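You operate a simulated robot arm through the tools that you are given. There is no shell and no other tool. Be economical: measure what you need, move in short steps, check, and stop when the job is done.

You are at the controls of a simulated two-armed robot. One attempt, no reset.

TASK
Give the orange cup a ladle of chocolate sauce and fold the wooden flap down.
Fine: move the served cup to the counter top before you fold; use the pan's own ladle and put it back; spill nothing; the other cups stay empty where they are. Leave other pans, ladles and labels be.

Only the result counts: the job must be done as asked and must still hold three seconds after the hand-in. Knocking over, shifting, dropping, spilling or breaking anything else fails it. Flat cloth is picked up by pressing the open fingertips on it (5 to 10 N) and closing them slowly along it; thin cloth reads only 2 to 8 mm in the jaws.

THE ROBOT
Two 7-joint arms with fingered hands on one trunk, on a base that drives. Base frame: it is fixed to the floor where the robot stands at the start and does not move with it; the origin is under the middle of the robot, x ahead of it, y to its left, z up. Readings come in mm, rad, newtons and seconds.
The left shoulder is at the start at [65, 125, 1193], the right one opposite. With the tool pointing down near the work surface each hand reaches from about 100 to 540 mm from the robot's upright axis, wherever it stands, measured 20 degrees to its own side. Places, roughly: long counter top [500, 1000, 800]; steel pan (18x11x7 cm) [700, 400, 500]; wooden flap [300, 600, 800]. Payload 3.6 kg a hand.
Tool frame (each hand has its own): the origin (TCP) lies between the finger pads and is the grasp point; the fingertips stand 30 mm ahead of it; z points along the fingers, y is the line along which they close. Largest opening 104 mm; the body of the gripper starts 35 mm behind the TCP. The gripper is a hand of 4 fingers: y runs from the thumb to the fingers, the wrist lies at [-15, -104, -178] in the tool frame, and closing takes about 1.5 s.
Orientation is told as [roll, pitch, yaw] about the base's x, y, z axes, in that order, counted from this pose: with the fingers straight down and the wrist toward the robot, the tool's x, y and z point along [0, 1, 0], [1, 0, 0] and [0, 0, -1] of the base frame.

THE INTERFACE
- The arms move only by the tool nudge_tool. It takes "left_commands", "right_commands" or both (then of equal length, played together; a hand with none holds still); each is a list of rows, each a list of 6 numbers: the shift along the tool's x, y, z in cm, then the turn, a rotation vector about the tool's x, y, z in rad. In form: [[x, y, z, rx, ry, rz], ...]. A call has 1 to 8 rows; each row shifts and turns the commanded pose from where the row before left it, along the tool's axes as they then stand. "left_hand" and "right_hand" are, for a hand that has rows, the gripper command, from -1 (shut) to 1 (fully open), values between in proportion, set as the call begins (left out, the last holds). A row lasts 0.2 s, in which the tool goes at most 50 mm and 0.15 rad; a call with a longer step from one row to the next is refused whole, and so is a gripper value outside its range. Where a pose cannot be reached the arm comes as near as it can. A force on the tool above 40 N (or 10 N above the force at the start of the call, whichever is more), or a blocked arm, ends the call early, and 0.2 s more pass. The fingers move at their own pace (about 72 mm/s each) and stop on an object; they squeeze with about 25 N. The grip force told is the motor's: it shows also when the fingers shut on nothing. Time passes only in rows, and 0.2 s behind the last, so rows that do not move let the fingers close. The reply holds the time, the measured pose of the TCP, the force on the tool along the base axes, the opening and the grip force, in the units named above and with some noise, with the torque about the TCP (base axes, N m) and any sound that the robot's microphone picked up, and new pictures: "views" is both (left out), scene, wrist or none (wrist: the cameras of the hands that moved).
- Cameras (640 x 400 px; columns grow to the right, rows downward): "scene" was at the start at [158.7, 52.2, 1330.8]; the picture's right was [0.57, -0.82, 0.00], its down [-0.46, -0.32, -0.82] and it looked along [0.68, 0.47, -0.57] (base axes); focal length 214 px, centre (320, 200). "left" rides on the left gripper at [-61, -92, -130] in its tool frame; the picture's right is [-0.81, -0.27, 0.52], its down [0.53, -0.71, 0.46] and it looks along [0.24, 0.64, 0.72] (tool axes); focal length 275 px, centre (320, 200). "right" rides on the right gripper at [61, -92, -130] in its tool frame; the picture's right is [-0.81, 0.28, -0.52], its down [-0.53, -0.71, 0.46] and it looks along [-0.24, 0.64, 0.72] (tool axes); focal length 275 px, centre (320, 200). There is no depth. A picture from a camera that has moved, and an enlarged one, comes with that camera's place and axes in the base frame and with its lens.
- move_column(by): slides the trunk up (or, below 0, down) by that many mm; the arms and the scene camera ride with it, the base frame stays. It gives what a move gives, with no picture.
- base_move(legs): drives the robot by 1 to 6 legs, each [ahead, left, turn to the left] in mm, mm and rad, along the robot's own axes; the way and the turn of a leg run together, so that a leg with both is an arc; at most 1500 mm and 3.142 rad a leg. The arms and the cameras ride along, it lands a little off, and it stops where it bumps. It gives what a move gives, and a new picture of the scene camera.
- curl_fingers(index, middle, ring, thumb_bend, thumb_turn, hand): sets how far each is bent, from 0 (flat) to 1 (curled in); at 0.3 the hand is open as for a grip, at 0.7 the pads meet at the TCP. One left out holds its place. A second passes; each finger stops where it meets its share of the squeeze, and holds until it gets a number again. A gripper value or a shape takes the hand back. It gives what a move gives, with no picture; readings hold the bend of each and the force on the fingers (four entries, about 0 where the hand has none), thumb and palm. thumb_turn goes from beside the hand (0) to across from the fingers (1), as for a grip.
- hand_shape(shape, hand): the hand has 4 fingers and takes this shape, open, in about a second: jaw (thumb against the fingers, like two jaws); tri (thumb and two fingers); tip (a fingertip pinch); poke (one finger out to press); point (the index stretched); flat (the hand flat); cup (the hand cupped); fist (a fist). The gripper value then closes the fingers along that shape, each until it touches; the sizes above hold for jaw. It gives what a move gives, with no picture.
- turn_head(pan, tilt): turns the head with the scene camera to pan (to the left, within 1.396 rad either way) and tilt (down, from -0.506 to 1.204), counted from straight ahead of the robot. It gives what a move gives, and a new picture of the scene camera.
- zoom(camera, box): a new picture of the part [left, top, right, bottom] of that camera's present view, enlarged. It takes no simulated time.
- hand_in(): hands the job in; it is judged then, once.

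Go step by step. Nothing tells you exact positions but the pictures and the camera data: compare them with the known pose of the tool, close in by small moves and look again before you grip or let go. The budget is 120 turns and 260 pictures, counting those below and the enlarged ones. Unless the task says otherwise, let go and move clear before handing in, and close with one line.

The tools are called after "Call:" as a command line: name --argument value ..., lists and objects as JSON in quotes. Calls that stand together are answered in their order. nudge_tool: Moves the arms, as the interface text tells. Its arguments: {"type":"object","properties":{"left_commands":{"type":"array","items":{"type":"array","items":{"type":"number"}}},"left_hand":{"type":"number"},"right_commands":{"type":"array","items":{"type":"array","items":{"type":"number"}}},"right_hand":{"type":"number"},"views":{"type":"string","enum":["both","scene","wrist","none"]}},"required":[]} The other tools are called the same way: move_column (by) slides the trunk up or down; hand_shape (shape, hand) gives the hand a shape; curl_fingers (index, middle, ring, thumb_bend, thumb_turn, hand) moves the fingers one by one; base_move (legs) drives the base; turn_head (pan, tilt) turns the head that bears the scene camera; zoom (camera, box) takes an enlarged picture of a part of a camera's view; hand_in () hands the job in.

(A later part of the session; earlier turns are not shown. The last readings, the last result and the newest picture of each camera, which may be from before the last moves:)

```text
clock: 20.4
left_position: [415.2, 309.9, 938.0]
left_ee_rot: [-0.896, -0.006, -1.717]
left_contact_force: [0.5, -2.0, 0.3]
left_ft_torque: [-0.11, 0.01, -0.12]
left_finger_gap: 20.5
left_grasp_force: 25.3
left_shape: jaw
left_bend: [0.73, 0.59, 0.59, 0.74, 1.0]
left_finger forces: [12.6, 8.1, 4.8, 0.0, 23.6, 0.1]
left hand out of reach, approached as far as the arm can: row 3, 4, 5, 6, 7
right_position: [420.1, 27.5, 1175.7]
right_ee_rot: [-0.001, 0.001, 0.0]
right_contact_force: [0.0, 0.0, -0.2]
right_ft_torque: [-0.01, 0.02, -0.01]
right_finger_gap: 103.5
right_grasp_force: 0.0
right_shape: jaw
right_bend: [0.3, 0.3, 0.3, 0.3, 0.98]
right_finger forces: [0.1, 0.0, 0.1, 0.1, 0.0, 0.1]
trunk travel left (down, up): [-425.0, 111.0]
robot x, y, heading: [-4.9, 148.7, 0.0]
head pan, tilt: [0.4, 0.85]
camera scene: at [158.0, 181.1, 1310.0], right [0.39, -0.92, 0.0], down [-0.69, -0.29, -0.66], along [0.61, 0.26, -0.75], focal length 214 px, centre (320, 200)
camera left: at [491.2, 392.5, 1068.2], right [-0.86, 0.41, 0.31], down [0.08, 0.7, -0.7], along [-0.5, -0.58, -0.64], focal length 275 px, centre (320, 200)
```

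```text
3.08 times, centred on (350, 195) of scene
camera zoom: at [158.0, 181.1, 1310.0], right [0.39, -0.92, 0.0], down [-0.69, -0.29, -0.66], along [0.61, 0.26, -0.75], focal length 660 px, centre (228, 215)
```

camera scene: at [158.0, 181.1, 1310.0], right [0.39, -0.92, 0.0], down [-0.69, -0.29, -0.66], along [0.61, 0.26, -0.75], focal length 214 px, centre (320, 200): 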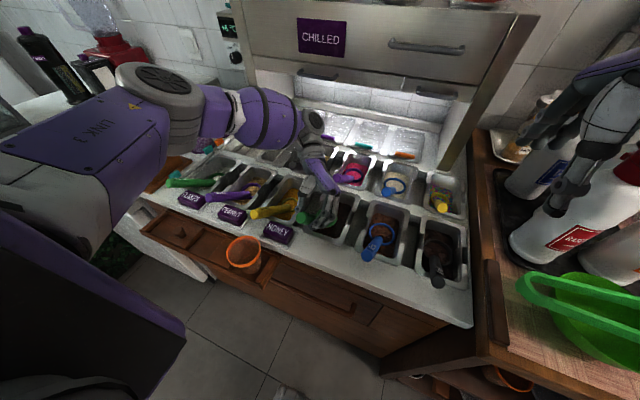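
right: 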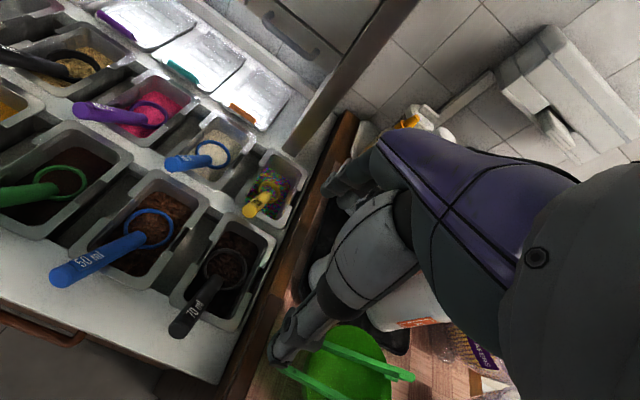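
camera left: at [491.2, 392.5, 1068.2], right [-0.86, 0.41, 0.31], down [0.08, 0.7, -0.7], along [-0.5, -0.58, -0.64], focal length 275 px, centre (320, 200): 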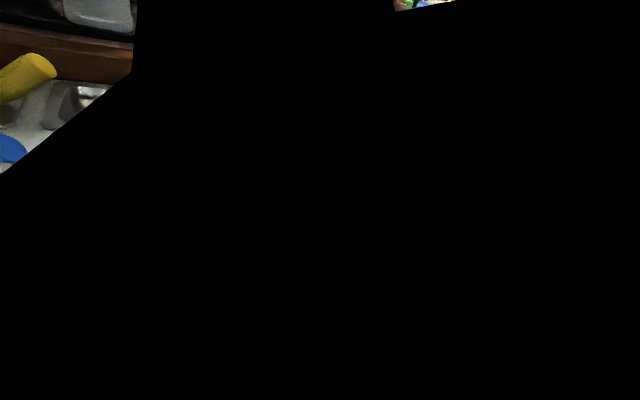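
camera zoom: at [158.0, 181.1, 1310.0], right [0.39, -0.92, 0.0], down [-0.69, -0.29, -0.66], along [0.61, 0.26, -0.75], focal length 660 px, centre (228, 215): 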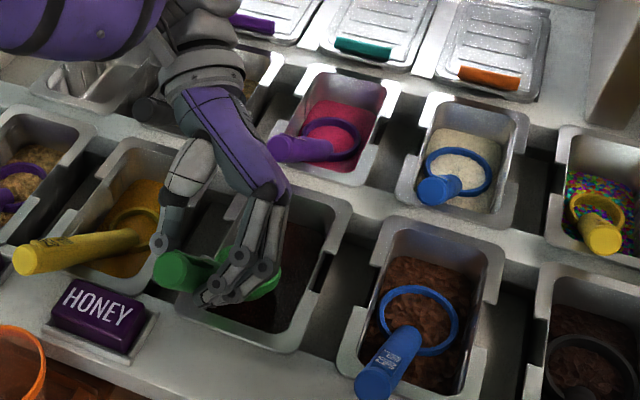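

The arm is at its reach limit with the bowl hovering over the front of the pan. Driving 28 mm forward carries the bowl to the pan middle; then the trunk can lower it straight in.

Call:
base_move --legs '[[28, 0, 0]]'

Call:
zoom --camera "scene" --box '[250, 150, 410, 270]'

```text
clock: 21.2
left_position: [442.3, 311.2, 938.6]
left_ee_rot: [-0.896, -0.004, -1.717]
left_contact_force: [-0.3, -1.3, 0.0]
left_ft_torque: [-0.06, 0.07, -0.07]
left_finger_gap: 20.6
left_grasp_force: 24.4
left_shape: jaw
left_bend: [0.73, 0.59, 0.59, 0.74, 1.0]
left_finger forces: [12.8, 8.1, 4.5, 0.0, 23.6, 0.0]
right_position: [447.9, 26.7, 1174.7]
right_ee_rot: [-0.001, -0.001, 0.001]
right_contact_force: [0.4, 0.0, 0.0]
right_ft_torque: [0.02, 0.02, 0.01]
right_finger_gap: 103.7
right_grasp_force: 0.0
right_shape: jaw
right_bend: [0.3, 0.3, 0.3, 0.3, 0.98]
right_finger forces: [0.0, 0.0, 0.1, 0.0, 0.0, 0.0]
trunk travel left (down, up): [-425.0, 111.0]
robot x, y, heading: [27.9, 148.3, 0.005]
head pan, tilt: [0.4, 0.85]
camera scene: at [186.1, 181.2, 1309.9], right [0.39, -0.92, 0.0], down [-0.69, -0.29, -0.66], along [0.61, 0.26, -0.75], focal length 214 px, centre (320, 200)
```

scene: 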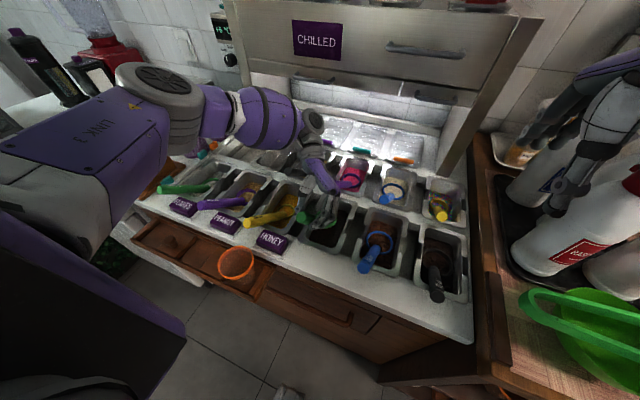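

```text
3.33 times, centred on (330, 210) of scene
camera zoom: at [186.1, 181.2, 1309.9], right [0.39, -0.92, 0.0], down [-0.69, -0.29, -0.66], along [0.61, 0.26, -0.75], focal length 715 px, centre (287, 167)
```

zoom: 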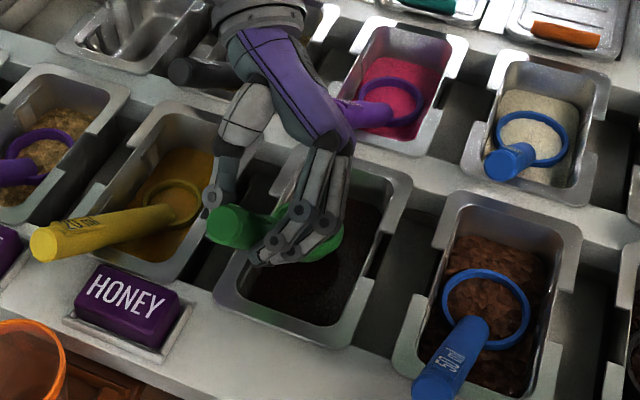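

Bowl is over the pan but about 8 mm left of centre; I'll shift it right, then lower the trunk 32 mm.

Call:
nudge_tool --left_commands '[[0, 0.4, 0, 0, 0, 0], [0, 0.4, 0, 0, 0, 0], [0, 0, 0, 0, 0, 0]]' --views "none"

Call:
move_column --by -20

Call:
zoom --camera "scene" --box '[250, 150, 410, 270]'

```text
clock: 22.0
left_position: [440.7, 302.9, 938.3]
left_ee_rot: [-0.892, -0.006, -1.715]
left_contact_force: [0.1, -1.0, -0.2]
left_ft_torque: [-0.03, -0.01, 0.01]
left_finger_gap: 20.5
left_grasp_force: 24.9
left_shape: jaw
left_bend: [0.73, 0.6, 0.6, 0.74, 1.0]
left_finger forces: [14.0, 6.3, 3.8, 0.0, 23.2, 0.0]
right_position: [447.6, 26.4, 1176.3]
right_ee_rot: [0.0, 0.001, 0.0]
right_contact_force: [-0.6, -0.4, -0.8]
right_ft_torque: [0.03, 0.0, 0.04]
right_finger_gap: 103.6
right_grasp_force: 0.2
right_shape: jaw
right_bend: [0.3, 0.3, 0.3, 0.3, 0.98]
right_finger forces: [0.1, 0.0, 0.0, 0.1, 0.0, 0.0]
trunk travel left (down, up): [-425.0, 111.0]
robot x, y, heading: [25.6, 151.7, 0.003]
head pan, tilt: [0.4, 0.85]
```

```text
clock: 22.7
left_position: [442.4, 302.6, 919.2]
left_ee_rot: [-0.894, -0.007, -1.718]
left_contact_force: [0.5, -0.7, -0.2]
left_ft_torque: [0.01, 0.02, -0.03]
left_finger_gap: 20.4
left_grasp_force: 25.2
left_shape: jaw
left_bend: [0.73, 0.6, 0.6, 0.74, 1.0]
left_finger forces: [13.7, 6.5, 4.1, 0.0, 23.3, 0.0]
right_position: [447.7, 27.2, 1155.0]
right_ee_rot: [0.001, 0.0, -0.001]
right_contact_force: [0.0, -0.2, 0.2]
right_ft_torque: [0.03, -0.04, 0.0]
right_finger_gap: 103.7
right_grasp_force: 0.0
right_shape: jaw
right_bend: [0.3, 0.3, 0.3, 0.3, 0.98]
right_finger forces: [0.0, 0.0, 0.1, 0.1, 0.1, 0.0]
trunk travel left (down, up): [-405.0, 131.0]
robot x, y, heading: [32.5, 147.5, 0.0]
head pan, tilt: [0.4, 0.85]
```

```text
3.33 times, centred on (330, 210) of scene
camera zoom: at [192.4, 181.3, 1288.0], right [0.39, -0.92, 0.0], down [-0.69, -0.29, -0.66], along [0.61, 0.26, -0.75], focal length 715 px, centre (287, 167)
```

zoom: 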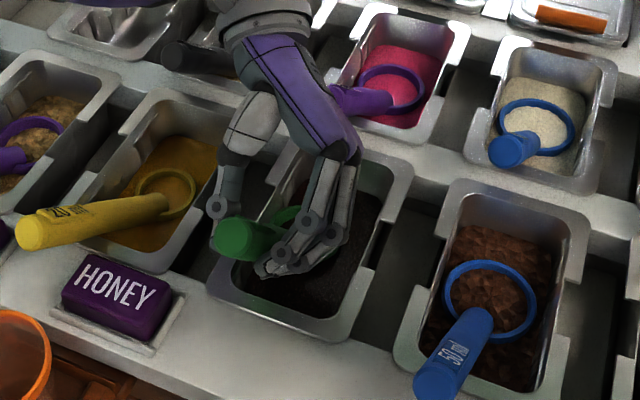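

Still free of contact, wrist well above the rear handles. Lowering 16 mm more to submerge the bowl.

Call:
move_column --by -16

Call:
zoom --camera "scene" --box '[290, 160, 390, 240]'

```text
clock: 23.3
left_position: [440.7, 302.1, 903.0]
left_ee_rot: [-0.894, -0.006, -1.719]
left_contact_force: [0.8, -0.7, 1.2]
left_ft_torque: [-0.07, -0.13, -0.03]
left_finger_gap: 20.6
left_grasp_force: 25.4
left_shape: jaw
left_bend: [0.73, 0.6, 0.6, 0.74, 1.0]
left_finger forces: [12.5, 7.6, 4.3, 0.0, 23.3, 0.0]
right_position: [447.7, 27.8, 1139.0]
right_ee_rot: [0.001, 0.0, 0.001]
right_contact_force: [-0.4, 0.6, -0.2]
right_ft_torque: [0.0, 0.01, -0.01]
right_finger_gap: 103.3
right_grasp_force: 0.0
right_shape: jaw
right_bend: [0.3, 0.3, 0.3, 0.3, 0.98]
right_finger forces: [0.0, 0.1, 0.0, 0.0, 0.0, 0.0]
trunk travel left (down, up): [-389.0, 147.0]
robot x, y, heading: [27.1, 148.7, -0.001]
head pan, tilt: [0.4, 0.85]
```

```text
5.00 times, centred on (340, 200) of scene
camera zoom: at [197.2, 181.2, 1271.1], right [0.39, -0.92, 0.0], down [-0.69, -0.29, -0.66], along [0.61, 0.26, -0.75], focal length 1072 px, centre (220, 200)
```

zoom: 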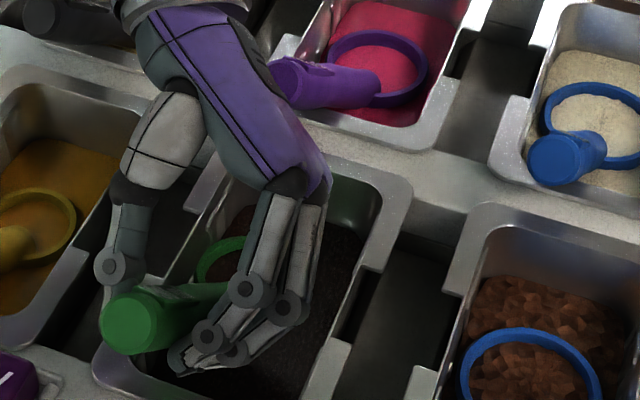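

Part of the rim still shows above the sauce; 10 mm lower.

Call:
move_column --by -10

Call:
zoom --camera "scene" --box '[290, 160, 390, 240]'

```text
clock: 23.9
left_position: [441.6, 301.6, 892.5]
left_ee_rot: [-0.894, -0.006, -1.718]
left_contact_force: [-0.2, -0.9, 1.8]
left_ft_torque: [-0.07, -0.25, -0.06]
left_finger_gap: 20.8
left_grasp_force: 24.8
left_shape: jaw
left_bend: [0.73, 0.59, 0.6, 0.74, 1.0]
left_finger forces: [11.9, 8.8, 3.9, 0.1, 23.3, 0.1]
right_position: [447.9, 28.3, 1129.1]
right_ee_rot: [0.0, 0.001, -0.001]
right_contact_force: [-0.6, 0.1, -0.6]
right_ft_torque: [0.03, 0.01, -0.03]
right_finger_gap: 103.5
right_grasp_force: 0.0
right_shape: jaw
right_bend: [0.3, 0.3, 0.3, 0.3, 0.98]
right_finger forces: [0.1, 0.1, 0.0, 0.1, 0.0, 0.1]
trunk travel left (down, up): [-379.0, 157.0]
robot x, y, heading: [24.1, 146.9, -0.004]
head pan, tilt: [0.4, 0.85]
```

```text
5.00 times, centred on (340, 200) of scene
camera zoom: at [199.7, 181.2, 1260.8], right [0.39, -0.92, 0.0], down [-0.69, -0.29, -0.66], along [0.61, 0.26, -0.75], focal length 1072 px, centre (220, 200)
```

zoom: 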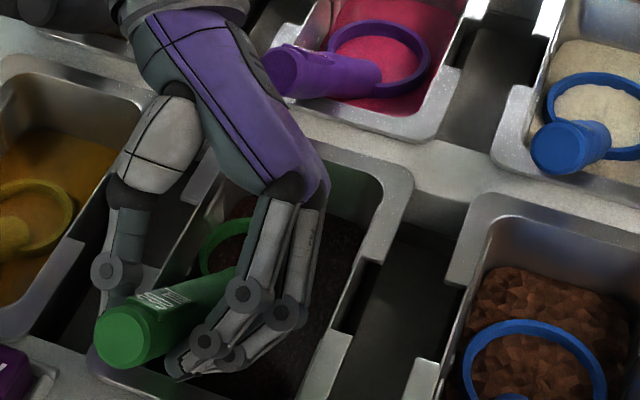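

Call:
zoom --camera "scene" --box '[315, 192, 365, 224]'

Call:
zoom --camera "right" --box '[0, 0, 640, 400]'

Call:
zoom --camera "left" --box '[0, 0, 640, 400]'

```text
12.50 times, centred on (340, 208) of scene
camera zoom: at [199.7, 181.2, 1260.8], right [0.39, -0.92, 0.0], down [-0.69, -0.29, -0.66], along [0.61, 0.26, -0.75], focal length 2681 px, centre (70, 100)
```

zoom: 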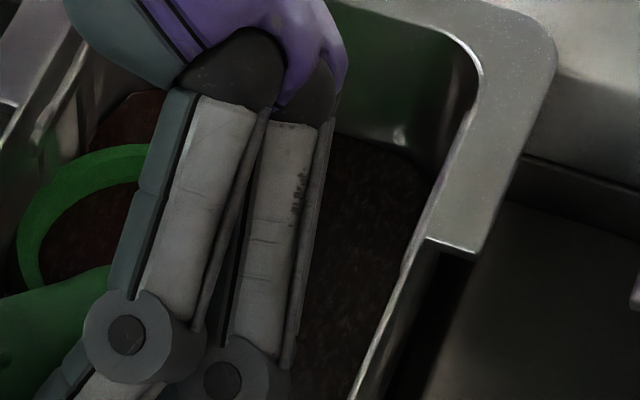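

```text
1.00 times, centred on (320, 200) of right (not enlarged: the box is as wide or as high as the picture)
camera zoom: at [355.3, 89.1, 1259.4], right [0.28, -0.81, 0.52], down [-0.71, -0.53, -0.46], along [0.65, -0.24, -0.72], focal length 275 px, centre (320, 200)
```

zoom: 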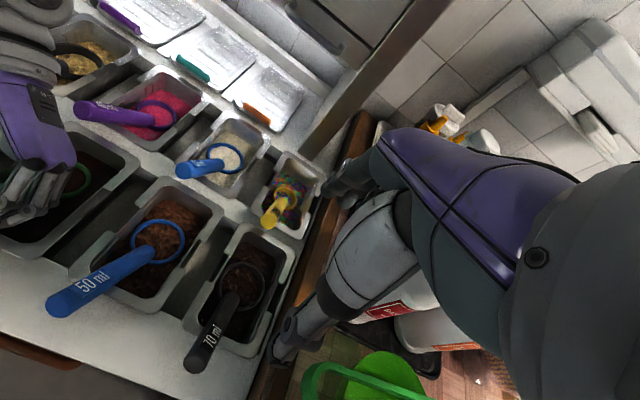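

```text
1.00 times, centred on (320, 200) of left (not enlarged: the box is as wide or as high as the picture)
camera zoom: at [517.7, 384.6, 1022.4], right [-0.86, 0.41, 0.31], down [0.08, 0.7, -0.7], along [-0.5, -0.58, -0.64], focal length 275 px, centre (320, 200)
```

zoom: 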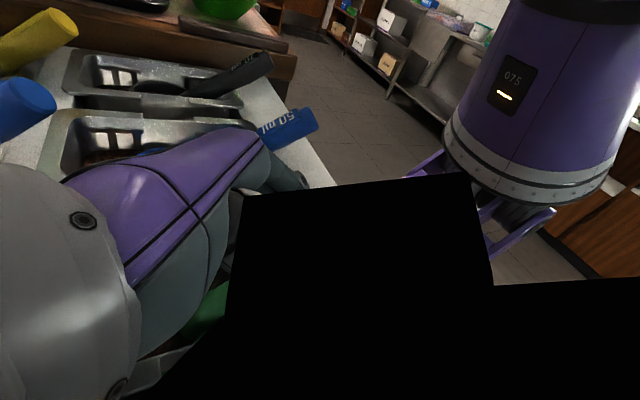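

Call:
zoom --camera "right" --box '[10, 130, 130, 240]'

```text
3.64 times, centred on (70, 185) of right
camera zoom: at [355.3, 89.1, 1259.4], right [0.28, -0.81, 0.52], down [-0.71, -0.53, -0.46], along [0.65, -0.24, -0.72], focal length 1001 px, centre (1229, 254)
```

zoom: 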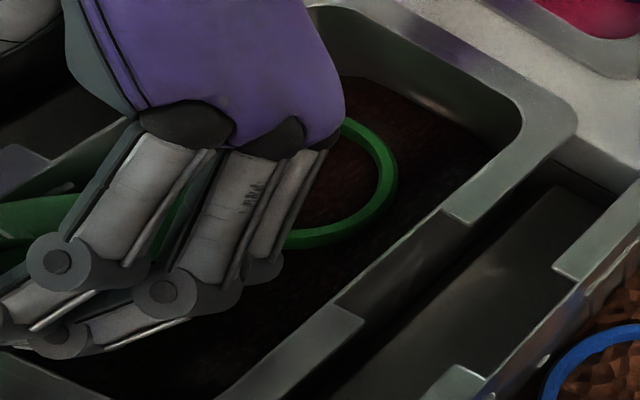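

I can't tell whether the bowl pivoted in the grip, so I'll raise the trunk 70 mm and check the bowl's attitude and content from the right-hand camera.

Call:
move_column --by 70

Call:
zoom --camera "right" --box '[0, 130, 140, 250]'

Call:
zoom --camera "scene" --box '[270, 150, 390, 240]'

```text
clock: 25.0
left_position: [444.9, 303.5, 980.6]
left_ee_rot: [-0.85, 0.002, -1.714]
left_contact_force: [-0.4, 0.9, -0.5]
left_ft_torque: [0.0, 0.06, -0.02]
left_finger_gap: 20.5
left_grasp_force: 25.2
left_shape: jaw
left_bend: [0.73, 0.59, 0.62, 0.74, 1.0]
left_finger forces: [13.4, 6.7, 4.3, 0.0, 23.2, 0.1]
right_position: [447.6, 27.2, 1199.3]
right_ee_rot: [0.0, 0.002, 0.001]
right_contact_force: [-0.8, -0.2, -0.2]
right_ft_torque: [-0.02, 0.01, 0.03]
right_finger_gap: 103.9
right_grasp_force: 0.0
right_shape: jaw
right_bend: [0.3, 0.3, 0.3, 0.3, 0.98]
right_finger forces: [0.0, 0.0, 0.0, 0.0, 0.1, 0.0]
trunk travel left (down, up): [-449.0, 87.0]
robot x, y, heading: [28.2, 152.1, -0.003]
head pan, tilt: [0.4, 0.85]
```

```text
3.33 times, centred on (70, 190) of right
camera zoom: at [356.1, 89.2, 1329.0], right [0.28, -0.81, 0.52], down [-0.71, -0.53, -0.45], along [0.64, -0.24, -0.73], focal length 918 px, centre (1153, 233)
```

zoom: 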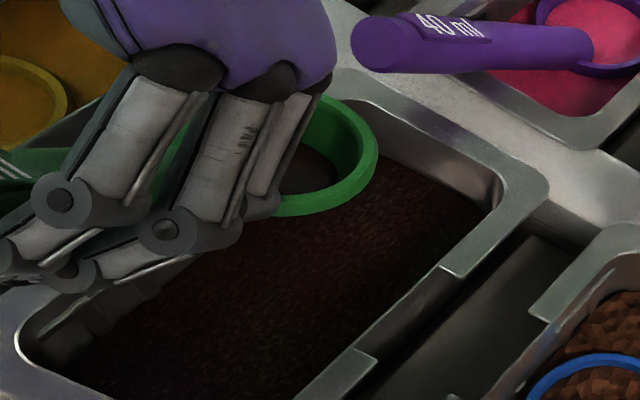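

```text
4.44 times, centred on (330, 195) of scene
camera zoom: at [175.7, 181.3, 1337.3], right [0.39, -0.92, 0.0], down [-0.69, -0.29, -0.66], along [0.61, 0.26, -0.75], focal length 953 px, centre (276, 222)
```

zoom: 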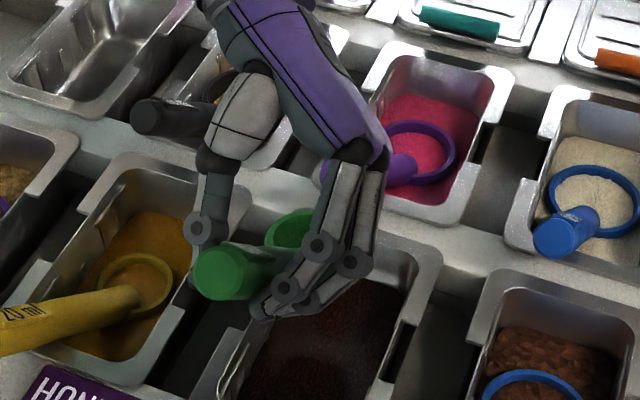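

The bowl now carries some sauce, but I need a better view into it. I'll turn the right hand so its camera looks at the ladle.

Call:
nudge_tool --right_commands '[[0, 0, 0, 0, 0, -0.15], [0, 0, 0, 0, 0, -0.15], [0, 0, 0, 0, 0, -0.15], [0, 0, 0, 0, 0, -0.15], [0, 0, 0, 0, 0, -0.15], [0, 0, 0, 0, 0, -0.15], [0, 0, 0, 0, 0, -0.15], [0, 0, 0, 0, 0, -0.15]]' --views "wrist"

```text
clock: 26.8
left_position: [444.0, 303.6, 981.6]
left_ee_rot: [-0.847, 0.0, -1.714]
left_contact_force: [0.0, 1.0, -0.4]
left_ft_torque: [-0.03, 0.04, 0.02]
left_finger_gap: 20.4
left_grasp_force: 25.0
left_shape: jaw
left_bend: [0.73, 0.6, 0.62, 0.74, 1.0]
left_finger forces: [13.5, 6.6, 4.2, 0.1, 23.2, 0.1]
right_position: [432.7, 51.8, 1215.9]
right_ee_rot: [0.001, 0.0, 1.153]
right_contact_force: [1.0, 0.4, 0.2]
right_ft_torque: [0.01, 0.02, -0.01]
right_finger_gap: 103.7
right_grasp_force: 0.1
right_shape: jaw
right_bend: [0.3, 0.3, 0.3, 0.3, 0.98]
right_finger forces: [0.0, 0.0, 0.0, 0.1, 0.1, 0.0]
right hand out of reach, approached as far as the arm can: row 8
trunk travel left (down, up): [-449.0, 87.0]
robot x, y, heading: [26.6, 147.8, 0.004]
head pan, tilt: [0.4, 0.85]
camera right: at [338.8, -6.4, 1346.3], right [0.85, -0.08, 0.52], down [0.2, -0.87, -0.45], along [0.49, 0.49, -0.72], focal length 275 px, centre (320, 200)
```

right: 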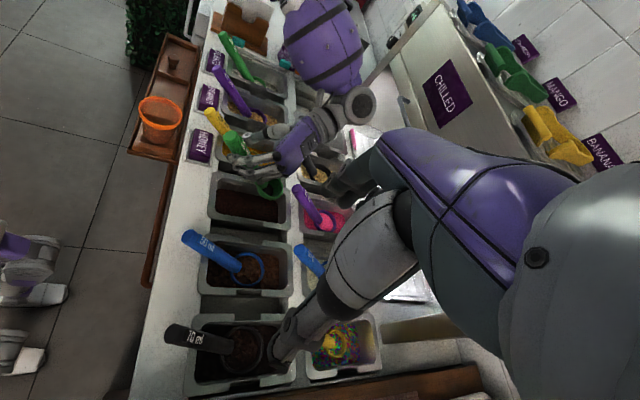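

Call:
zoom --camera "right" --box '[190, 120, 310, 230]'

Call:
zoom --camera "right" --box '[240, 165, 300, 210]'

```text
3.64 times, centred on (250, 175) of right
camera zoom: at [338.8, -6.4, 1346.3], right [0.85, -0.08, 0.52], down [0.2, -0.87, -0.45], along [0.49, 0.49, -0.72], focal length 1001 px, centre (574, 291)
```

zoom: 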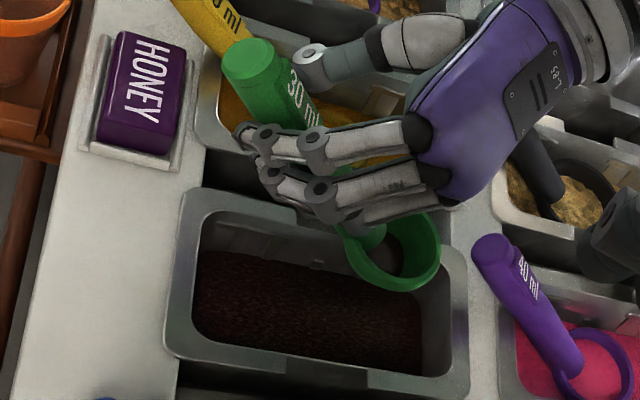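

```text
8.89 times, centred on (270, 188) of right
camera zoom: at [338.8, -6.4, 1346.3], right [0.85, -0.08, 0.52], down [0.2, -0.87, -0.45], along [0.49, 0.49, -0.72], focal length 2447 px, centre (764, 311)
```

zoom: 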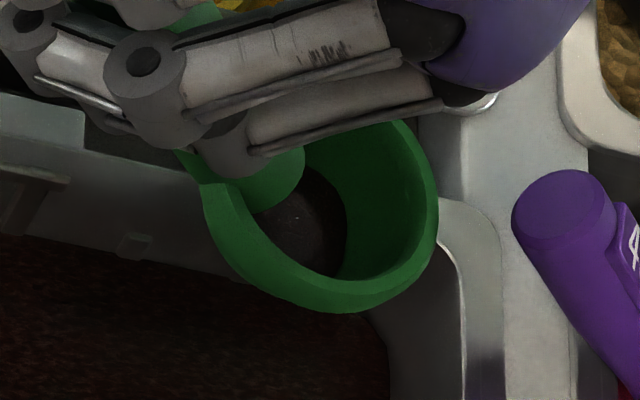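

Measured geometry suggests the bowl rests on the pan floor with its rim just above the sauce, so it must be tilted sideways to scoop. I'll roll the ladle about 35° to the right above the pan.

Call:
nudge_tool --left_commands '[[0.02, 0.78, 0.19, 0.0784, -0.0172, -0.0893], [-0.05, 0.79, 0.13, 0.0784, -0.0172, -0.0893], [-0.12, 0.79, 0.07, 0.0784, -0.0172, -0.0893], [-0.19, 0.78, 0.01, 0.0784, -0.0172, -0.0893], [-0.26, 0.76, -0.05, 0.0784, -0.0172, -0.0893], [0, 0, 0, 0, 0, 0]]' --views "wrist"

Call:
zoom --camera "right" --box '[190, 120, 310, 230]'

Call:
zoom --camera "scene" --box '[270, 150, 390, 240]'

```text
clock: 28.2
left_position: [402.1, 290.1, 988.0]
left_ee_rot: [-0.944, 0.595, -1.742]
left_contact_force: [0.3, 0.2, -1.5]
left_ft_torque: [0.01, 0.01, 0.01]
left_finger_gap: 20.7
left_grasp_force: 25.2
left_shape: jaw
left_bend: [0.73, 0.6, 0.62, 0.74, 1.0]
left_finger forces: [13.4, 6.8, 4.3, 0.0, 23.1, 0.0]
left hand out of reach, approached as far as the arm can: row 1, 2, 3, 4, 5
right_position: [432.7, 50.4, 1215.9]
right_ee_rot: [-0.001, 0.0, 1.15]
right_contact_force: [-0.8, -0.5, 0.3]
right_ft_torque: [0.02, 0.0, -0.02]
right_finger_gap: 103.7
right_grasp_force: 0.1
right_shape: jaw
right_bend: [0.3, 0.3, 0.3, 0.3, 0.98]
right_finger forces: [0.1, 0.0, 0.0, 0.0, 0.0, 0.1]
trunk travel left (down, up): [-449.0, 87.0]
robot x, y, heading: [30.1, 147.8, -0.001]
head pan, tilt: [0.4, 0.85]
camera left: at [471.3, 283.1, 1145.7], right [-0.88, 0.18, 0.45], down [0.11, 0.98, -0.18], along [-0.47, -0.11, -0.88], focal length 275 px, centre (320, 200)
```

left: 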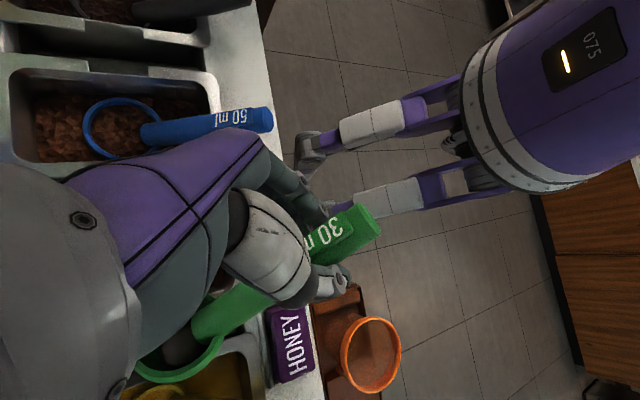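

```text
3.64 times, centred on (250, 175) of right
camera zoom: at [339.1, -7.5, 1345.9], right [0.85, -0.08, 0.52], down [0.19, -0.87, -0.46], along [0.49, 0.49, -0.72], focal length 1001 px, centre (574, 291)
```

zoom: 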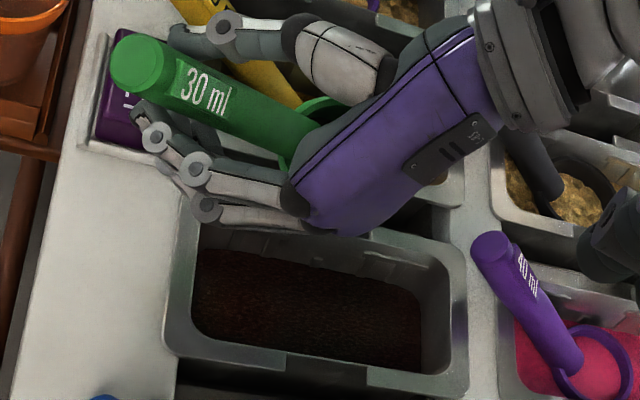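

```text
4.44 times, centred on (330, 195) of scene
camera zoom: at [175.4, 181.4, 1337.4], right [0.39, -0.92, 0.0], down [-0.69, -0.29, -0.66], along [0.61, 0.26, -0.75], focal length 953 px, centre (276, 222)
```

zoom: 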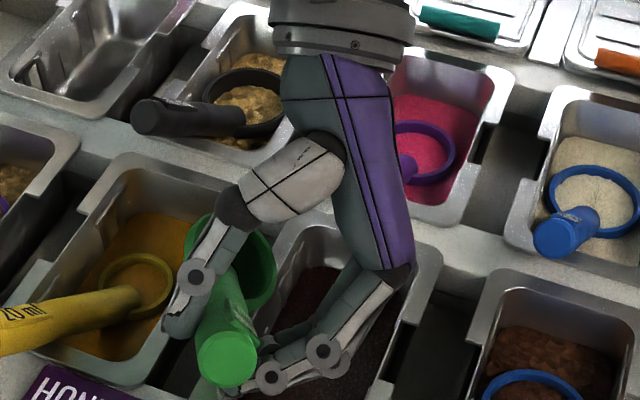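

The reach ran out and the bowl drifted left, so I'll undo that roll, then pull the hand back and drive closer before trying again.

Call:
nudge_tool --left_commands '[[0.26, -0.76, 0.05, -0.0784, 0.0172, 0.0893], [0.19, -0.78, -0.01, -0.0784, 0.0172, 0.0893], [0.12, -0.79, -0.07, -0.0784, 0.0172, 0.0893], [0.05, -0.79, -0.13, -0.0784, 0.0172, 0.0893], [-0.02, -0.78, -0.19, -0.0784, 0.0172, 0.0893], [0, 0, 0, 0, 0, 0]]' --views "none"

Call:
zoom --camera "right" --box '[190, 120, 310, 230]'

Call:
zoom --camera "scene" --box '[270, 150, 390, 240]'

```text
clock: 29.6
left_position: [413.8, 325.1, 999.4]
left_ee_rot: [-0.85, -0.001, -1.716]
left_contact_force: [1.0, 0.4, -1.0]
left_ft_torque: [-0.03, 0.05, 0.02]
left_finger_gap: 21.0
left_grasp_force: 24.9
left_shape: jaw
left_bend: [0.73, 0.6, 0.63, 0.74, 1.0]
left_finger forces: [13.6, 6.5, 4.2, 0.1, 23.2, 0.0]
right_position: [432.9, 51.2, 1216.4]
right_ee_rot: [0.0, 0.002, 1.149]
right_contact_force: [-0.8, 0.4, 0.2]
right_ft_torque: [0.02, -0.04, 0.01]
right_finger_gap: 104.0
right_grasp_force: 0.1
right_shape: jaw
right_bend: [0.3, 0.3, 0.3, 0.3, 0.98]
right_finger forces: [0.0, 0.0, 0.1, 0.1, 0.0, 0.1]
trunk travel left (down, up): [-449.0, 87.0]
robot x, y, heading: [27.3, 144.5, 0.002]
head pan, tilt: [0.4, 0.85]
```

```text
3.64 times, centred on (250, 175) of right
camera zoom: at [339.0, -7.8, 1345.9], right [0.85, -0.08, 0.52], down [0.2, -0.87, -0.46], along [0.49, 0.49, -0.72], focal length 1001 px, centre (574, 291)
```

zoom: 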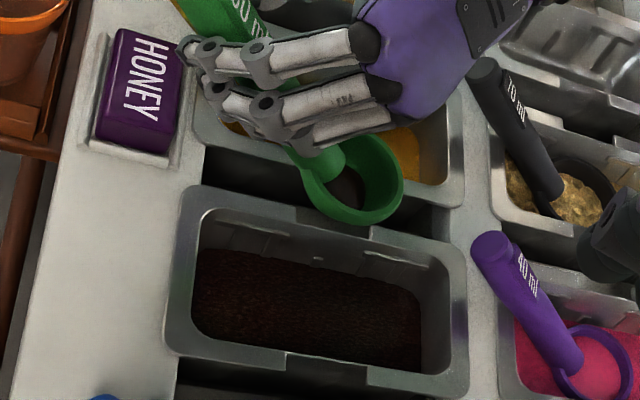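

```text
4.44 times, centred on (330, 195) of scene
camera zoom: at [175.3, 181.1, 1337.4], right [0.39, -0.92, 0.0], down [-0.69, -0.29, -0.66], along [0.61, 0.26, -0.75], focal length 953 px, centre (276, 222)
```

zoom: 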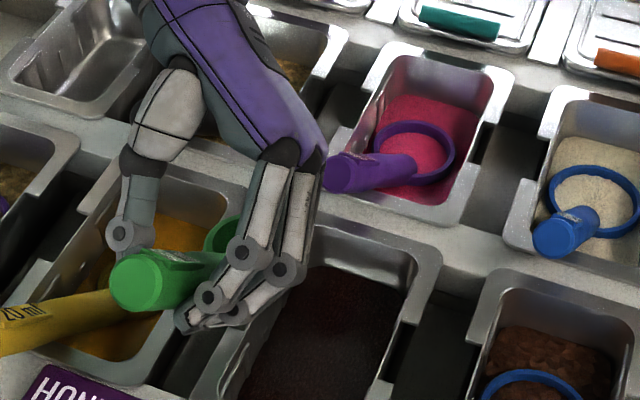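

The bowl is level again with its bit of sauce and nothing seems spilled. I'll retract the hand 70 mm, centre it on the pan, and drive 75 mm forward.

Call:
nudge_tool --left_commands '[[-1.09, 0.8, 1.24, 0, 0, 0], [-1.09, 0.8, 1.24, 0, 0, 0], [-1.09, 0.8, 1.24, 0, 0, 0], [-1.09, 0.8, 1.24, 0, 0, 0], [0, 0, 0, 0, 0, 0]]' --views "none"

Call:
base_move --legs '[[70, 0, 0]]'

Call:
zoom --camera "right" --box '[160, 110, 320, 230]'

```text
clock: 30.8
left_position: [343.4, 303.3, 999.4]
left_ee_rot: [-0.848, 0.0, -1.717]
left_contact_force: [0.1, -0.4, -0.7]
left_ft_torque: [0.0, 0.05, 0.01]
left_finger_gap: 20.6
left_grasp_force: 24.7
left_shape: jaw
left_bend: [0.73, 0.6, 0.63, 0.74, 1.0]
left_finger forces: [13.7, 6.5, 4.3, 0.0, 23.2, 0.0]
right_position: [432.5, 51.6, 1215.7]
right_ee_rot: [0.001, 0.0, 1.149]
right_contact_force: [0.9, -0.3, 0.3]
right_ft_torque: [0.0, -0.01, -0.02]
right_finger_gap: 103.8
right_grasp_force: 0.1
right_shape: jaw
right_bend: [0.3, 0.3, 0.3, 0.3, 0.98]
right_finger forces: [0.0, 0.1, 0.0, 0.1, 0.0, 0.0]
trunk travel left (down, up): [-449.0, 87.0]
robot x, y, heading: [27.1, 151.8, -0.001]
head pan, tilt: [0.4, 0.85]
```

```text
clock: 31.8
left_position: [415.0, 304.1, 1000.0]
left_ee_rot: [-0.85, 0.0, -1.715]
left_contact_force: [-0.3, -0.4, -0.5]
left_ft_torque: [-0.03, 0.0, 0.01]
left_finger_gap: 20.6
left_grasp_force: 25.8
left_shape: jaw
left_bend: [0.73, 0.6, 0.63, 0.74, 1.0]
left_finger forces: [13.6, 6.4, 4.1, 0.0, 23.2, 0.0]
right_position: [503.1, 50.9, 1215.6]
right_ee_rot: [-0.001, 0.0, 1.151]
right_contact_force: [-0.3, 0.1, -0.2]
right_ft_torque: [0.02, 0.04, -0.01]
right_finger_gap: 104.0
right_grasp_force: 0.1
right_shape: jaw
right_bend: [0.3, 0.3, 0.3, 0.3, 0.98]
right_finger forces: [0.0, 0.0, 0.0, 0.0, 0.0, 0.0]
trunk travel left (down, up): [-449.0, 87.0]
robot x, y, heading: [96.1, 148.2, 0.0]
head pan, tilt: [0.4, 0.85]
camera scene: at [246.2, 181.3, 1337.3], right [0.39, -0.92, 0.0], down [-0.69, -0.29, -0.66], along [0.61, 0.26, -0.75], focal length 214 px, centre (320, 200)
```

scene: 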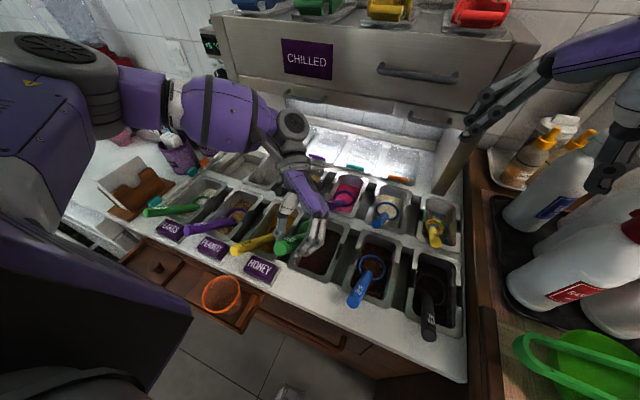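

```text
3.33 times, centred on (240, 170) of right
camera zoom: at [409.8, -7.7, 1345.7], right [0.85, -0.08, 0.52], down [0.19, -0.87, -0.46], along [0.49, 0.49, -0.72], focal length 918 px, centre (587, 300)
```

zoom: 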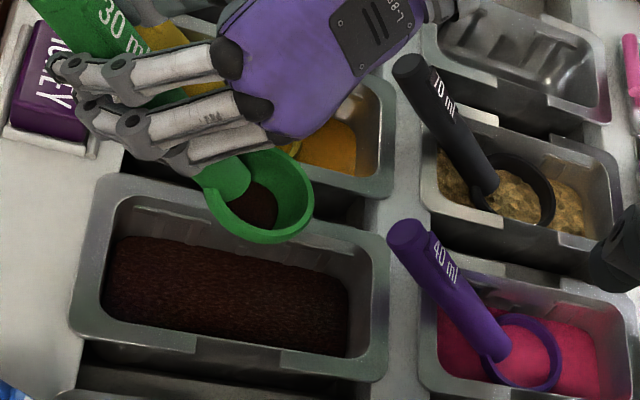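

Now I see clearly: a part-load in the bowl, bowl centred over the pan at about (491,300,920). Rolling right again, this time with reach to spare.

Call:
nudge_tool --left_commands '[[0.23, 0.92, 0.03, 0.0784, -0.0172, -0.0893], [0.15, 0.93, -0.05, 0.0784, -0.0172, -0.0893], [0.06, 0.94, -0.13, 0.0784, -0.0172, -0.0893], [-0.02, 0.92, -0.2, 0.0784, -0.0172, -0.0893], [-0.11, 0.9, -0.27, 0.0784, -0.0172, -0.0893], [0, 0, 0, 0, 0, 0]]' --views "none"

Call:
zoom --camera "right" --box '[160, 110, 320, 230]'

Call:
zoom --camera "scene" --box '[250, 170, 390, 270]'

```text
clock: 33.2
left_position: [414.5, 257.1, 990.7]
left_ee_rot: [-0.947, 0.596, -1.743]
left_contact_force: [-0.7, 1.1, -0.2]
left_ft_torque: [0.0, 0.03, 0.0]
left_finger_gap: 20.7
left_grasp_force: 24.6
left_shape: jaw
left_bend: [0.73, 0.6, 0.63, 0.75, 1.0]
left_finger forces: [13.5, 6.5, 4.3, 0.0, 23.2, 0.0]
right_position: [501.7, 51.3, 1216.3]
right_ee_rot: [0.0, 0.0, 1.15]
right_contact_force: [0.2, -0.1, 0.1]
right_ft_torque: [-0.03, 0.0, -0.02]
right_finger_gap: 103.9
right_grasp_force: 0.0
right_shape: jaw
right_bend: [0.3, 0.3, 0.3, 0.3, 0.98]
right_finger forces: [0.1, 0.0, 0.0, 0.0, 0.1, 0.0]
trunk travel left (down, up): [-449.0, 87.0]
robot x, y, heading: [95.9, 146.5, -0.001]
head pan, tilt: [0.4, 0.85]
```

```text
3.33 times, centred on (240, 170) of right
camera zoom: at [408.7, -7.7, 1346.0], right [0.85, -0.08, 0.52], down [0.19, -0.87, -0.46], along [0.49, 0.49, -0.72], focal length 918 px, centre (587, 300)
```

zoom: 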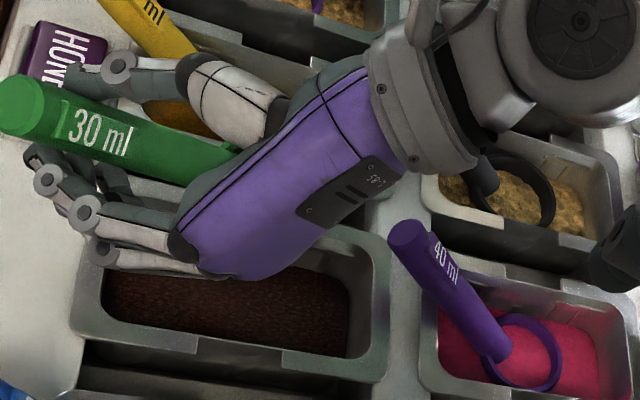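

```text
4.00 times, centred on (320, 220) of scene
camera zoom: at [245.1, 181.2, 1337.5], right [0.39, -0.92, 0.0], down [-0.69, -0.29, -0.66], along [0.61, 0.26, -0.75], focal length 858 px, centre (320, 120)
```

zoom: 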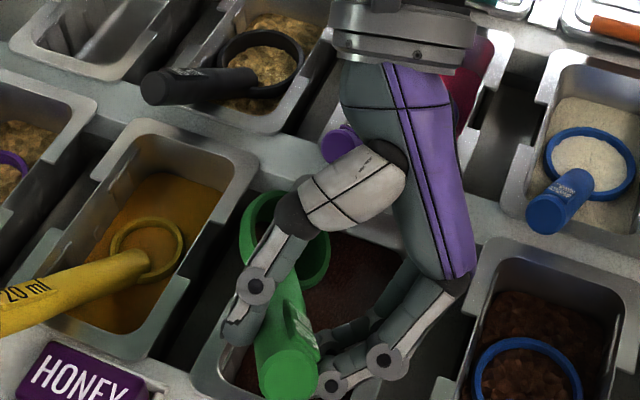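

Tilted and in reach. I'll shift 12 mm right, then lower with the trunk in stages while watching contact.

Call:
nudge_tool --left_commands '[[0.3, 1.0, -0.55, 0, 0, 0], [0.65, -0.14, -0.74, 0, 0, 0], [0, 0, 0, 0, 0, 0]]' --views "none"

Call:
move_column --by -65

Call:
zoom --camera "right" --box '[130, 110, 290, 230]'

Call:
zoom --camera "scene" --box '[250, 170, 390, 270]'

```text
clock: 34.0
left_position: [426.4, 251.8, 987.4]
left_ee_rot: [-0.943, 0.593, -1.743]
left_contact_force: [-0.1, -0.6, -1.0]
left_ft_torque: [-0.01, 0.02, 0.0]
left_finger_gap: 20.6
left_grasp_force: 24.9
left_shape: jaw
left_bend: [0.73, 0.6, 0.63, 0.75, 1.0]
left_finger forces: [13.4, 6.5, 4.3, 0.0, 23.1, 0.0]
left hand out of reach, approached as far as the arm can: row 2
right_position: [503.4, 50.4, 1215.9]
right_ee_rot: [0.0, 0.001, 1.151]
right_contact_force: [0.0, 0.3, 0.4]
right_ft_torque: [-0.04, -0.03, 0.04]
right_finger_gap: 103.8
right_grasp_force: 0.1
right_shape: jaw
right_bend: [0.3, 0.3, 0.3, 0.3, 0.98]
right_finger forces: [0.0, 0.0, 0.1, 0.0, 0.0, 0.1]
trunk travel left (down, up): [-449.0, 87.0]
robot x, y, heading: [96.0, 151.4, -0.002]
head pan, tilt: [0.4, 0.85]
```

```text
clock: 35.0
left_position: [427.2, 252.4, 921.9]
left_ee_rot: [-0.944, 0.596, -1.745]
left_contact_force: [-0.3, 0.2, -0.3]
left_ft_torque: [0.01, -0.01, -0.03]
left_finger_gap: 20.9
left_grasp_force: 24.8
left_shape: jaw
left_bend: [0.73, 0.6, 0.63, 0.75, 1.0]
left_finger forces: [13.5, 6.5, 4.4, 0.1, 23.1, 0.1]
right_position: [503.0, 50.7, 1151.9]
right_ee_rot: [-0.002, -0.001, 1.149]
right_contact_force: [-0.2, -0.4, 0.3]
right_ft_torque: [0.02, 0.06, 0.0]
right_finger_gap: 103.8
right_grasp_force: 0.0
right_shape: jaw
right_bend: [0.3, 0.3, 0.3, 0.3, 0.98]
right_finger forces: [0.0, 0.0, 0.0, 0.0, 0.1, 0.0]
trunk travel left (down, up): [-384.0, 152.0]
robot x, y, heading: [97.4, 148.1, -0.005]
head pan, tilt: [0.4, 0.85]
```

```text
3.33 times, centred on (210, 170) of right
camera zoom: at [408.5, -7.7, 1281.3], right [0.85, -0.08, 0.52], down [0.2, -0.87, -0.46], along [0.49, 0.49, -0.72], focal length 918 px, centre (687, 300)
```

zoom: 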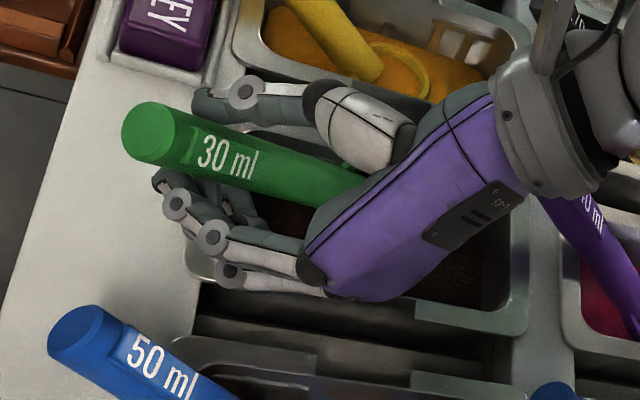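

```text
4.00 times, centred on (320, 220) of scene
camera zoom: at [268.4, 181.3, 1266.0], right [0.39, -0.92, 0.0], down [-0.69, -0.29, -0.66], along [0.61, 0.26, -0.75], focal length 858 px, centre (320, 120)
```

zoom: 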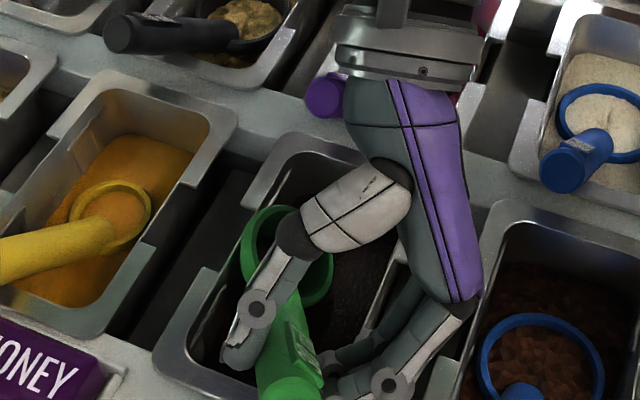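

Clear of the purple handle by a good margin. Lowering 15 mm further.

Call:
move_column --by -15

Call:
zoom --camera "scene" --box '[280, 190, 360, 270]'

```text
clock: 35.6
left_position: [425.5, 251.6, 907.2]
left_ee_rot: [-0.946, 0.595, -1.747]
left_contact_force: [-0.2, -0.1, 0.7]
left_ft_torque: [-0.06, 0.0, 0.0]
left_finger_gap: 20.7
left_grasp_force: 25.0
left_shape: jaw
left_bend: [0.73, 0.6, 0.63, 0.75, 1.0]
left_finger forces: [13.5, 6.5, 4.2, 0.1, 23.0, 0.1]
right_position: [501.3, 50.0, 1135.5]
right_ee_rot: [0.0, -0.001, 1.15]
right_contact_force: [1.1, -0.1, -0.6]
right_ft_torque: [-0.03, 0.02, -0.01]
right_finger_gap: 103.8
right_grasp_force: 0.1
right_shape: jaw
right_bend: [0.3, 0.3, 0.3, 0.3, 0.98]
right_finger forces: [0.0, 0.0, 0.0, 0.0, 0.1, 0.0]
trunk travel left (down, up): [-369.0, 167.0]
robot x, y, heading: [97.8, 147.1, -0.003]
head pan, tilt: [0.4, 0.85]
```

```text
5.00 times, centred on (320, 230) of scene
camera zoom: at [272.1, 181.3, 1250.8], right [0.39, -0.92, 0.0], down [-0.69, -0.29, -0.66], along [0.61, 0.26, -0.75], focal length 1072 px, centre (320, 50)
```

zoom: 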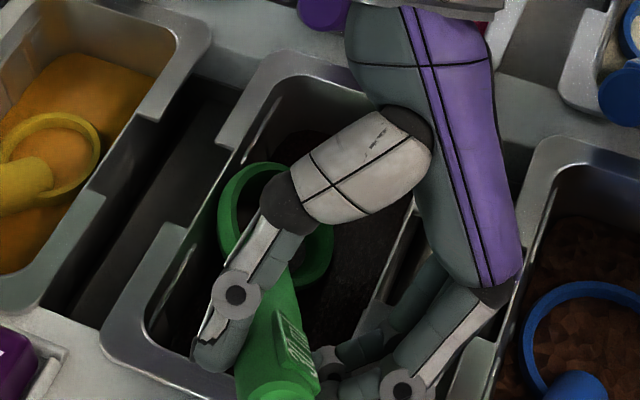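

Light contact only. Lowering 12 mm more.

Call:
move_column --by -10

Call:
zoom --camera "scene" --box '[280, 190, 360, 270]'

```text
clock: 36.2
left_position: [426.6, 249.9, 896.9]
left_ee_rot: [-0.944, 0.594, -1.745]
left_contact_force: [1.0, -4.2, 12.8]
left_ft_torque: [-0.33, -0.12, -0.12]
left_finger_gap: 20.5
left_grasp_force: 24.8
left_shape: jaw
left_bend: [0.73, 0.6, 0.65, 0.74, 1.0]
left_finger forces: [12.3, 5.9, 23.2, 0.1, 25.5, 0.0]
right_position: [501.9, 49.6, 1125.1]
right_ee_rot: [-0.001, 0.001, 1.152]
right_contact_force: [1.0, -0.2, -0.6]
right_ft_torque: [0.01, 0.01, -0.01]
right_finger_gap: 104.0
right_grasp_force: 0.1
right_shape: jaw
right_bend: [0.3, 0.3, 0.3, 0.3, 0.98]
right_finger forces: [0.0, 0.0, 0.0, 0.0, 0.1, 0.0]
trunk travel left (down, up): [-359.0, 177.0]
robot x, y, heading: [97.4, 144.9, -0.002]
head pan, tilt: [0.4, 0.85]
```

```text
5.00 times, centred on (320, 230) of scene
camera zoom: at [274.0, 180.7, 1241.0], right [0.39, -0.92, 0.0], down [-0.69, -0.29, -0.66], along [0.61, 0.26, -0.75], focal length 1072 px, centre (320, 50)
```

zoom: 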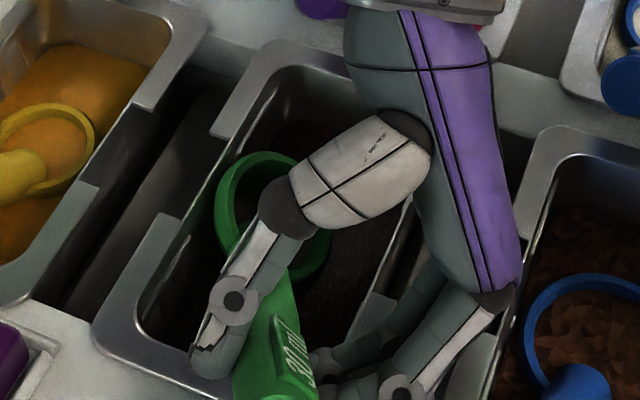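

One finger is just touching the pan rim, so I lift 4 mm at once, then level the ladle while sweeping the low lip through the sauce.

Call:
move_column --by 4

Call:
nudge_tool --left_commands '[[0.02, -0.69, 0.15, -0.0784, 0.0172, 0.0893], [-0.04, -0.7, 0.1, -0.0784, 0.0172, 0.0893], [-0.11, -0.7, 0.04, -0.0784, 0.0172, 0.0893], [-0.17, -0.69, -0.02, -0.0784, 0.0172, 0.0893], [-0.23, -0.67, -0.07, -0.0784, 0.0172, 0.0893], [0, 0, 0, 0, 0, 0]]' --views "none"

Call:
move_column --by 75

Call:
zoom --camera "right" --box '[160, 110, 320, 230]'

Call:
zoom --camera "scene" --box '[250, 170, 390, 270]'

```text
clock: 36.8
left_position: [424.8, 251.4, 900.9]
left_ee_rot: [-0.946, 0.595, -1.747]
left_contact_force: [0.4, -0.8, 0.3]
left_ft_torque: [-0.06, 0.03, -0.05]
left_finger_gap: 20.7
left_grasp_force: 25.2
left_shape: jaw
left_bend: [0.73, 0.6, 0.64, 0.74, 1.0]
left_finger forces: [13.6, 7.0, 4.7, 0.0, 23.9, 0.1]
right_position: [501.8, 50.3, 1129.7]
right_ee_rot: [0.0, 0.001, 1.15]
right_contact_force: [-0.4, 0.4, -0.7]
right_ft_torque: [0.01, 0.02, 0.04]
right_finger_gap: 103.9
right_grasp_force: 0.0
right_shape: jaw
right_bend: [0.3, 0.3, 0.3, 0.3, 0.98]
right_finger forces: [0.0, 0.1, 0.0, 0.0, 0.0, 0.2]
trunk travel left (down, up): [-363.0, 173.0]
robot x, y, heading: [100.7, 147.1, 0.001]
head pan, tilt: [0.4, 0.85]
```

```text
clock: 38.2
left_position: [428.0, 282.4, 916.7]
left_ee_rot: [-0.847, 0.0, -1.715]
left_contact_force: [-0.8, 0.0, -0.6]
left_ft_torque: [0.03, -0.02, -0.01]
left_finger_gap: 20.5
left_grasp_force: 24.7
left_shape: jaw
left_bend: [0.73, 0.6, 0.64, 0.74, 1.0]
left_finger forces: [14.5, 6.2, 4.2, 0.0, 24.0, 0.0]
right_position: [503.5, 51.2, 1130.3]
right_ee_rot: [-0.001, 0.0, 1.151]
right_contact_force: [1.2, 0.2, 0.3]
right_ft_torque: [-0.02, 0.01, 0.01]
right_finger_gap: 103.8
right_grasp_force: 0.1
right_shape: jaw
right_bend: [0.3, 0.3, 0.3, 0.3, 0.98]
right_finger forces: [0.0, 0.0, 0.1, 0.1, 0.1, 0.0]
trunk travel left (down, up): [-363.0, 173.0]
robot x, y, heading: [95.9, 148.5, 0.001]
head pan, tilt: [0.4, 0.85]
```

```text
clock: 39.3
left_position: [427.2, 284.2, 990.8]
left_ee_rot: [-0.85, 0.0, -1.716]
left_contact_force: [0.8, -0.4, -0.7]
left_ft_torque: [0.04, 0.01, -0.02]
left_finger_gap: 20.3
left_grasp_force: 24.9
left_shape: jaw
left_bend: [0.73, 0.6, 0.64, 0.74, 1.0]
left_finger forces: [14.5, 6.2, 4.2, 0.0, 23.9, 0.0]
right_position: [503.2, 51.0, 1204.7]
right_ee_rot: [0.0, 0.001, 1.151]
right_contact_force: [-0.9, -0.3, -0.7]
right_ft_torque: [0.02, -0.02, -0.01]
right_finger_gap: 103.9
right_grasp_force: 0.1
right_shape: jaw
right_bend: [0.3, 0.3, 0.3, 0.3, 0.98]
right_finger forces: [0.0, 0.0, 0.0, 0.1, 0.0, 0.1]
trunk travel left (down, up): [-438.0, 98.0]
robot x, y, heading: [98.2, 149.2, 0.001]
head pan, tilt: [0.4, 0.85]
```

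```text
3.33 times, centred on (240, 170) of right
camera zoom: at [409.4, -7.7, 1334.6], right [0.85, -0.08, 0.52], down [0.19, -0.87, -0.46], along [0.49, 0.49, -0.72], focal length 918 px, centre (587, 300)
```

zoom: 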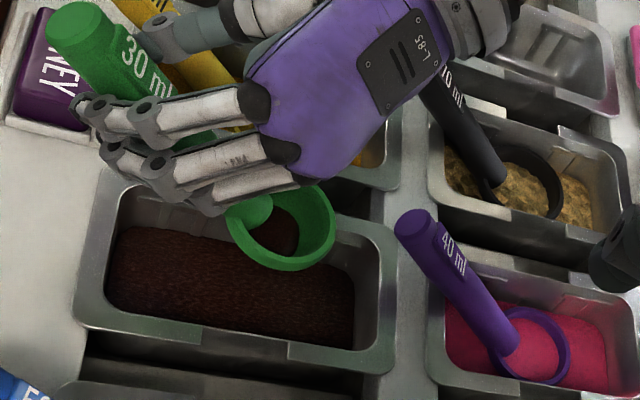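

```text
4.00 times, centred on (320, 220) of scene
camera zoom: at [250.7, 181.3, 1324.6], right [0.39, -0.92, 0.0], down [-0.69, -0.29, -0.66], along [0.61, 0.26, -0.75], focal length 858 px, centre (320, 120)
```

zoom: 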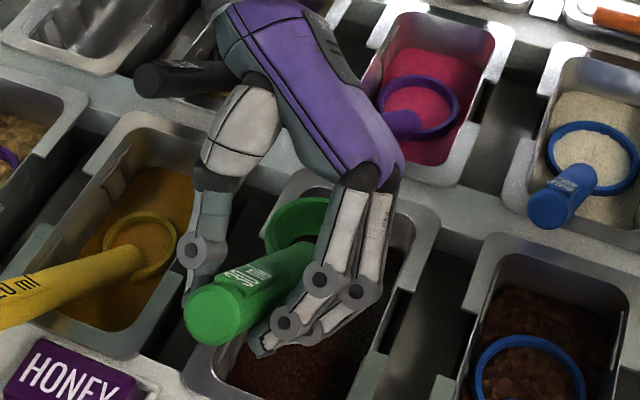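

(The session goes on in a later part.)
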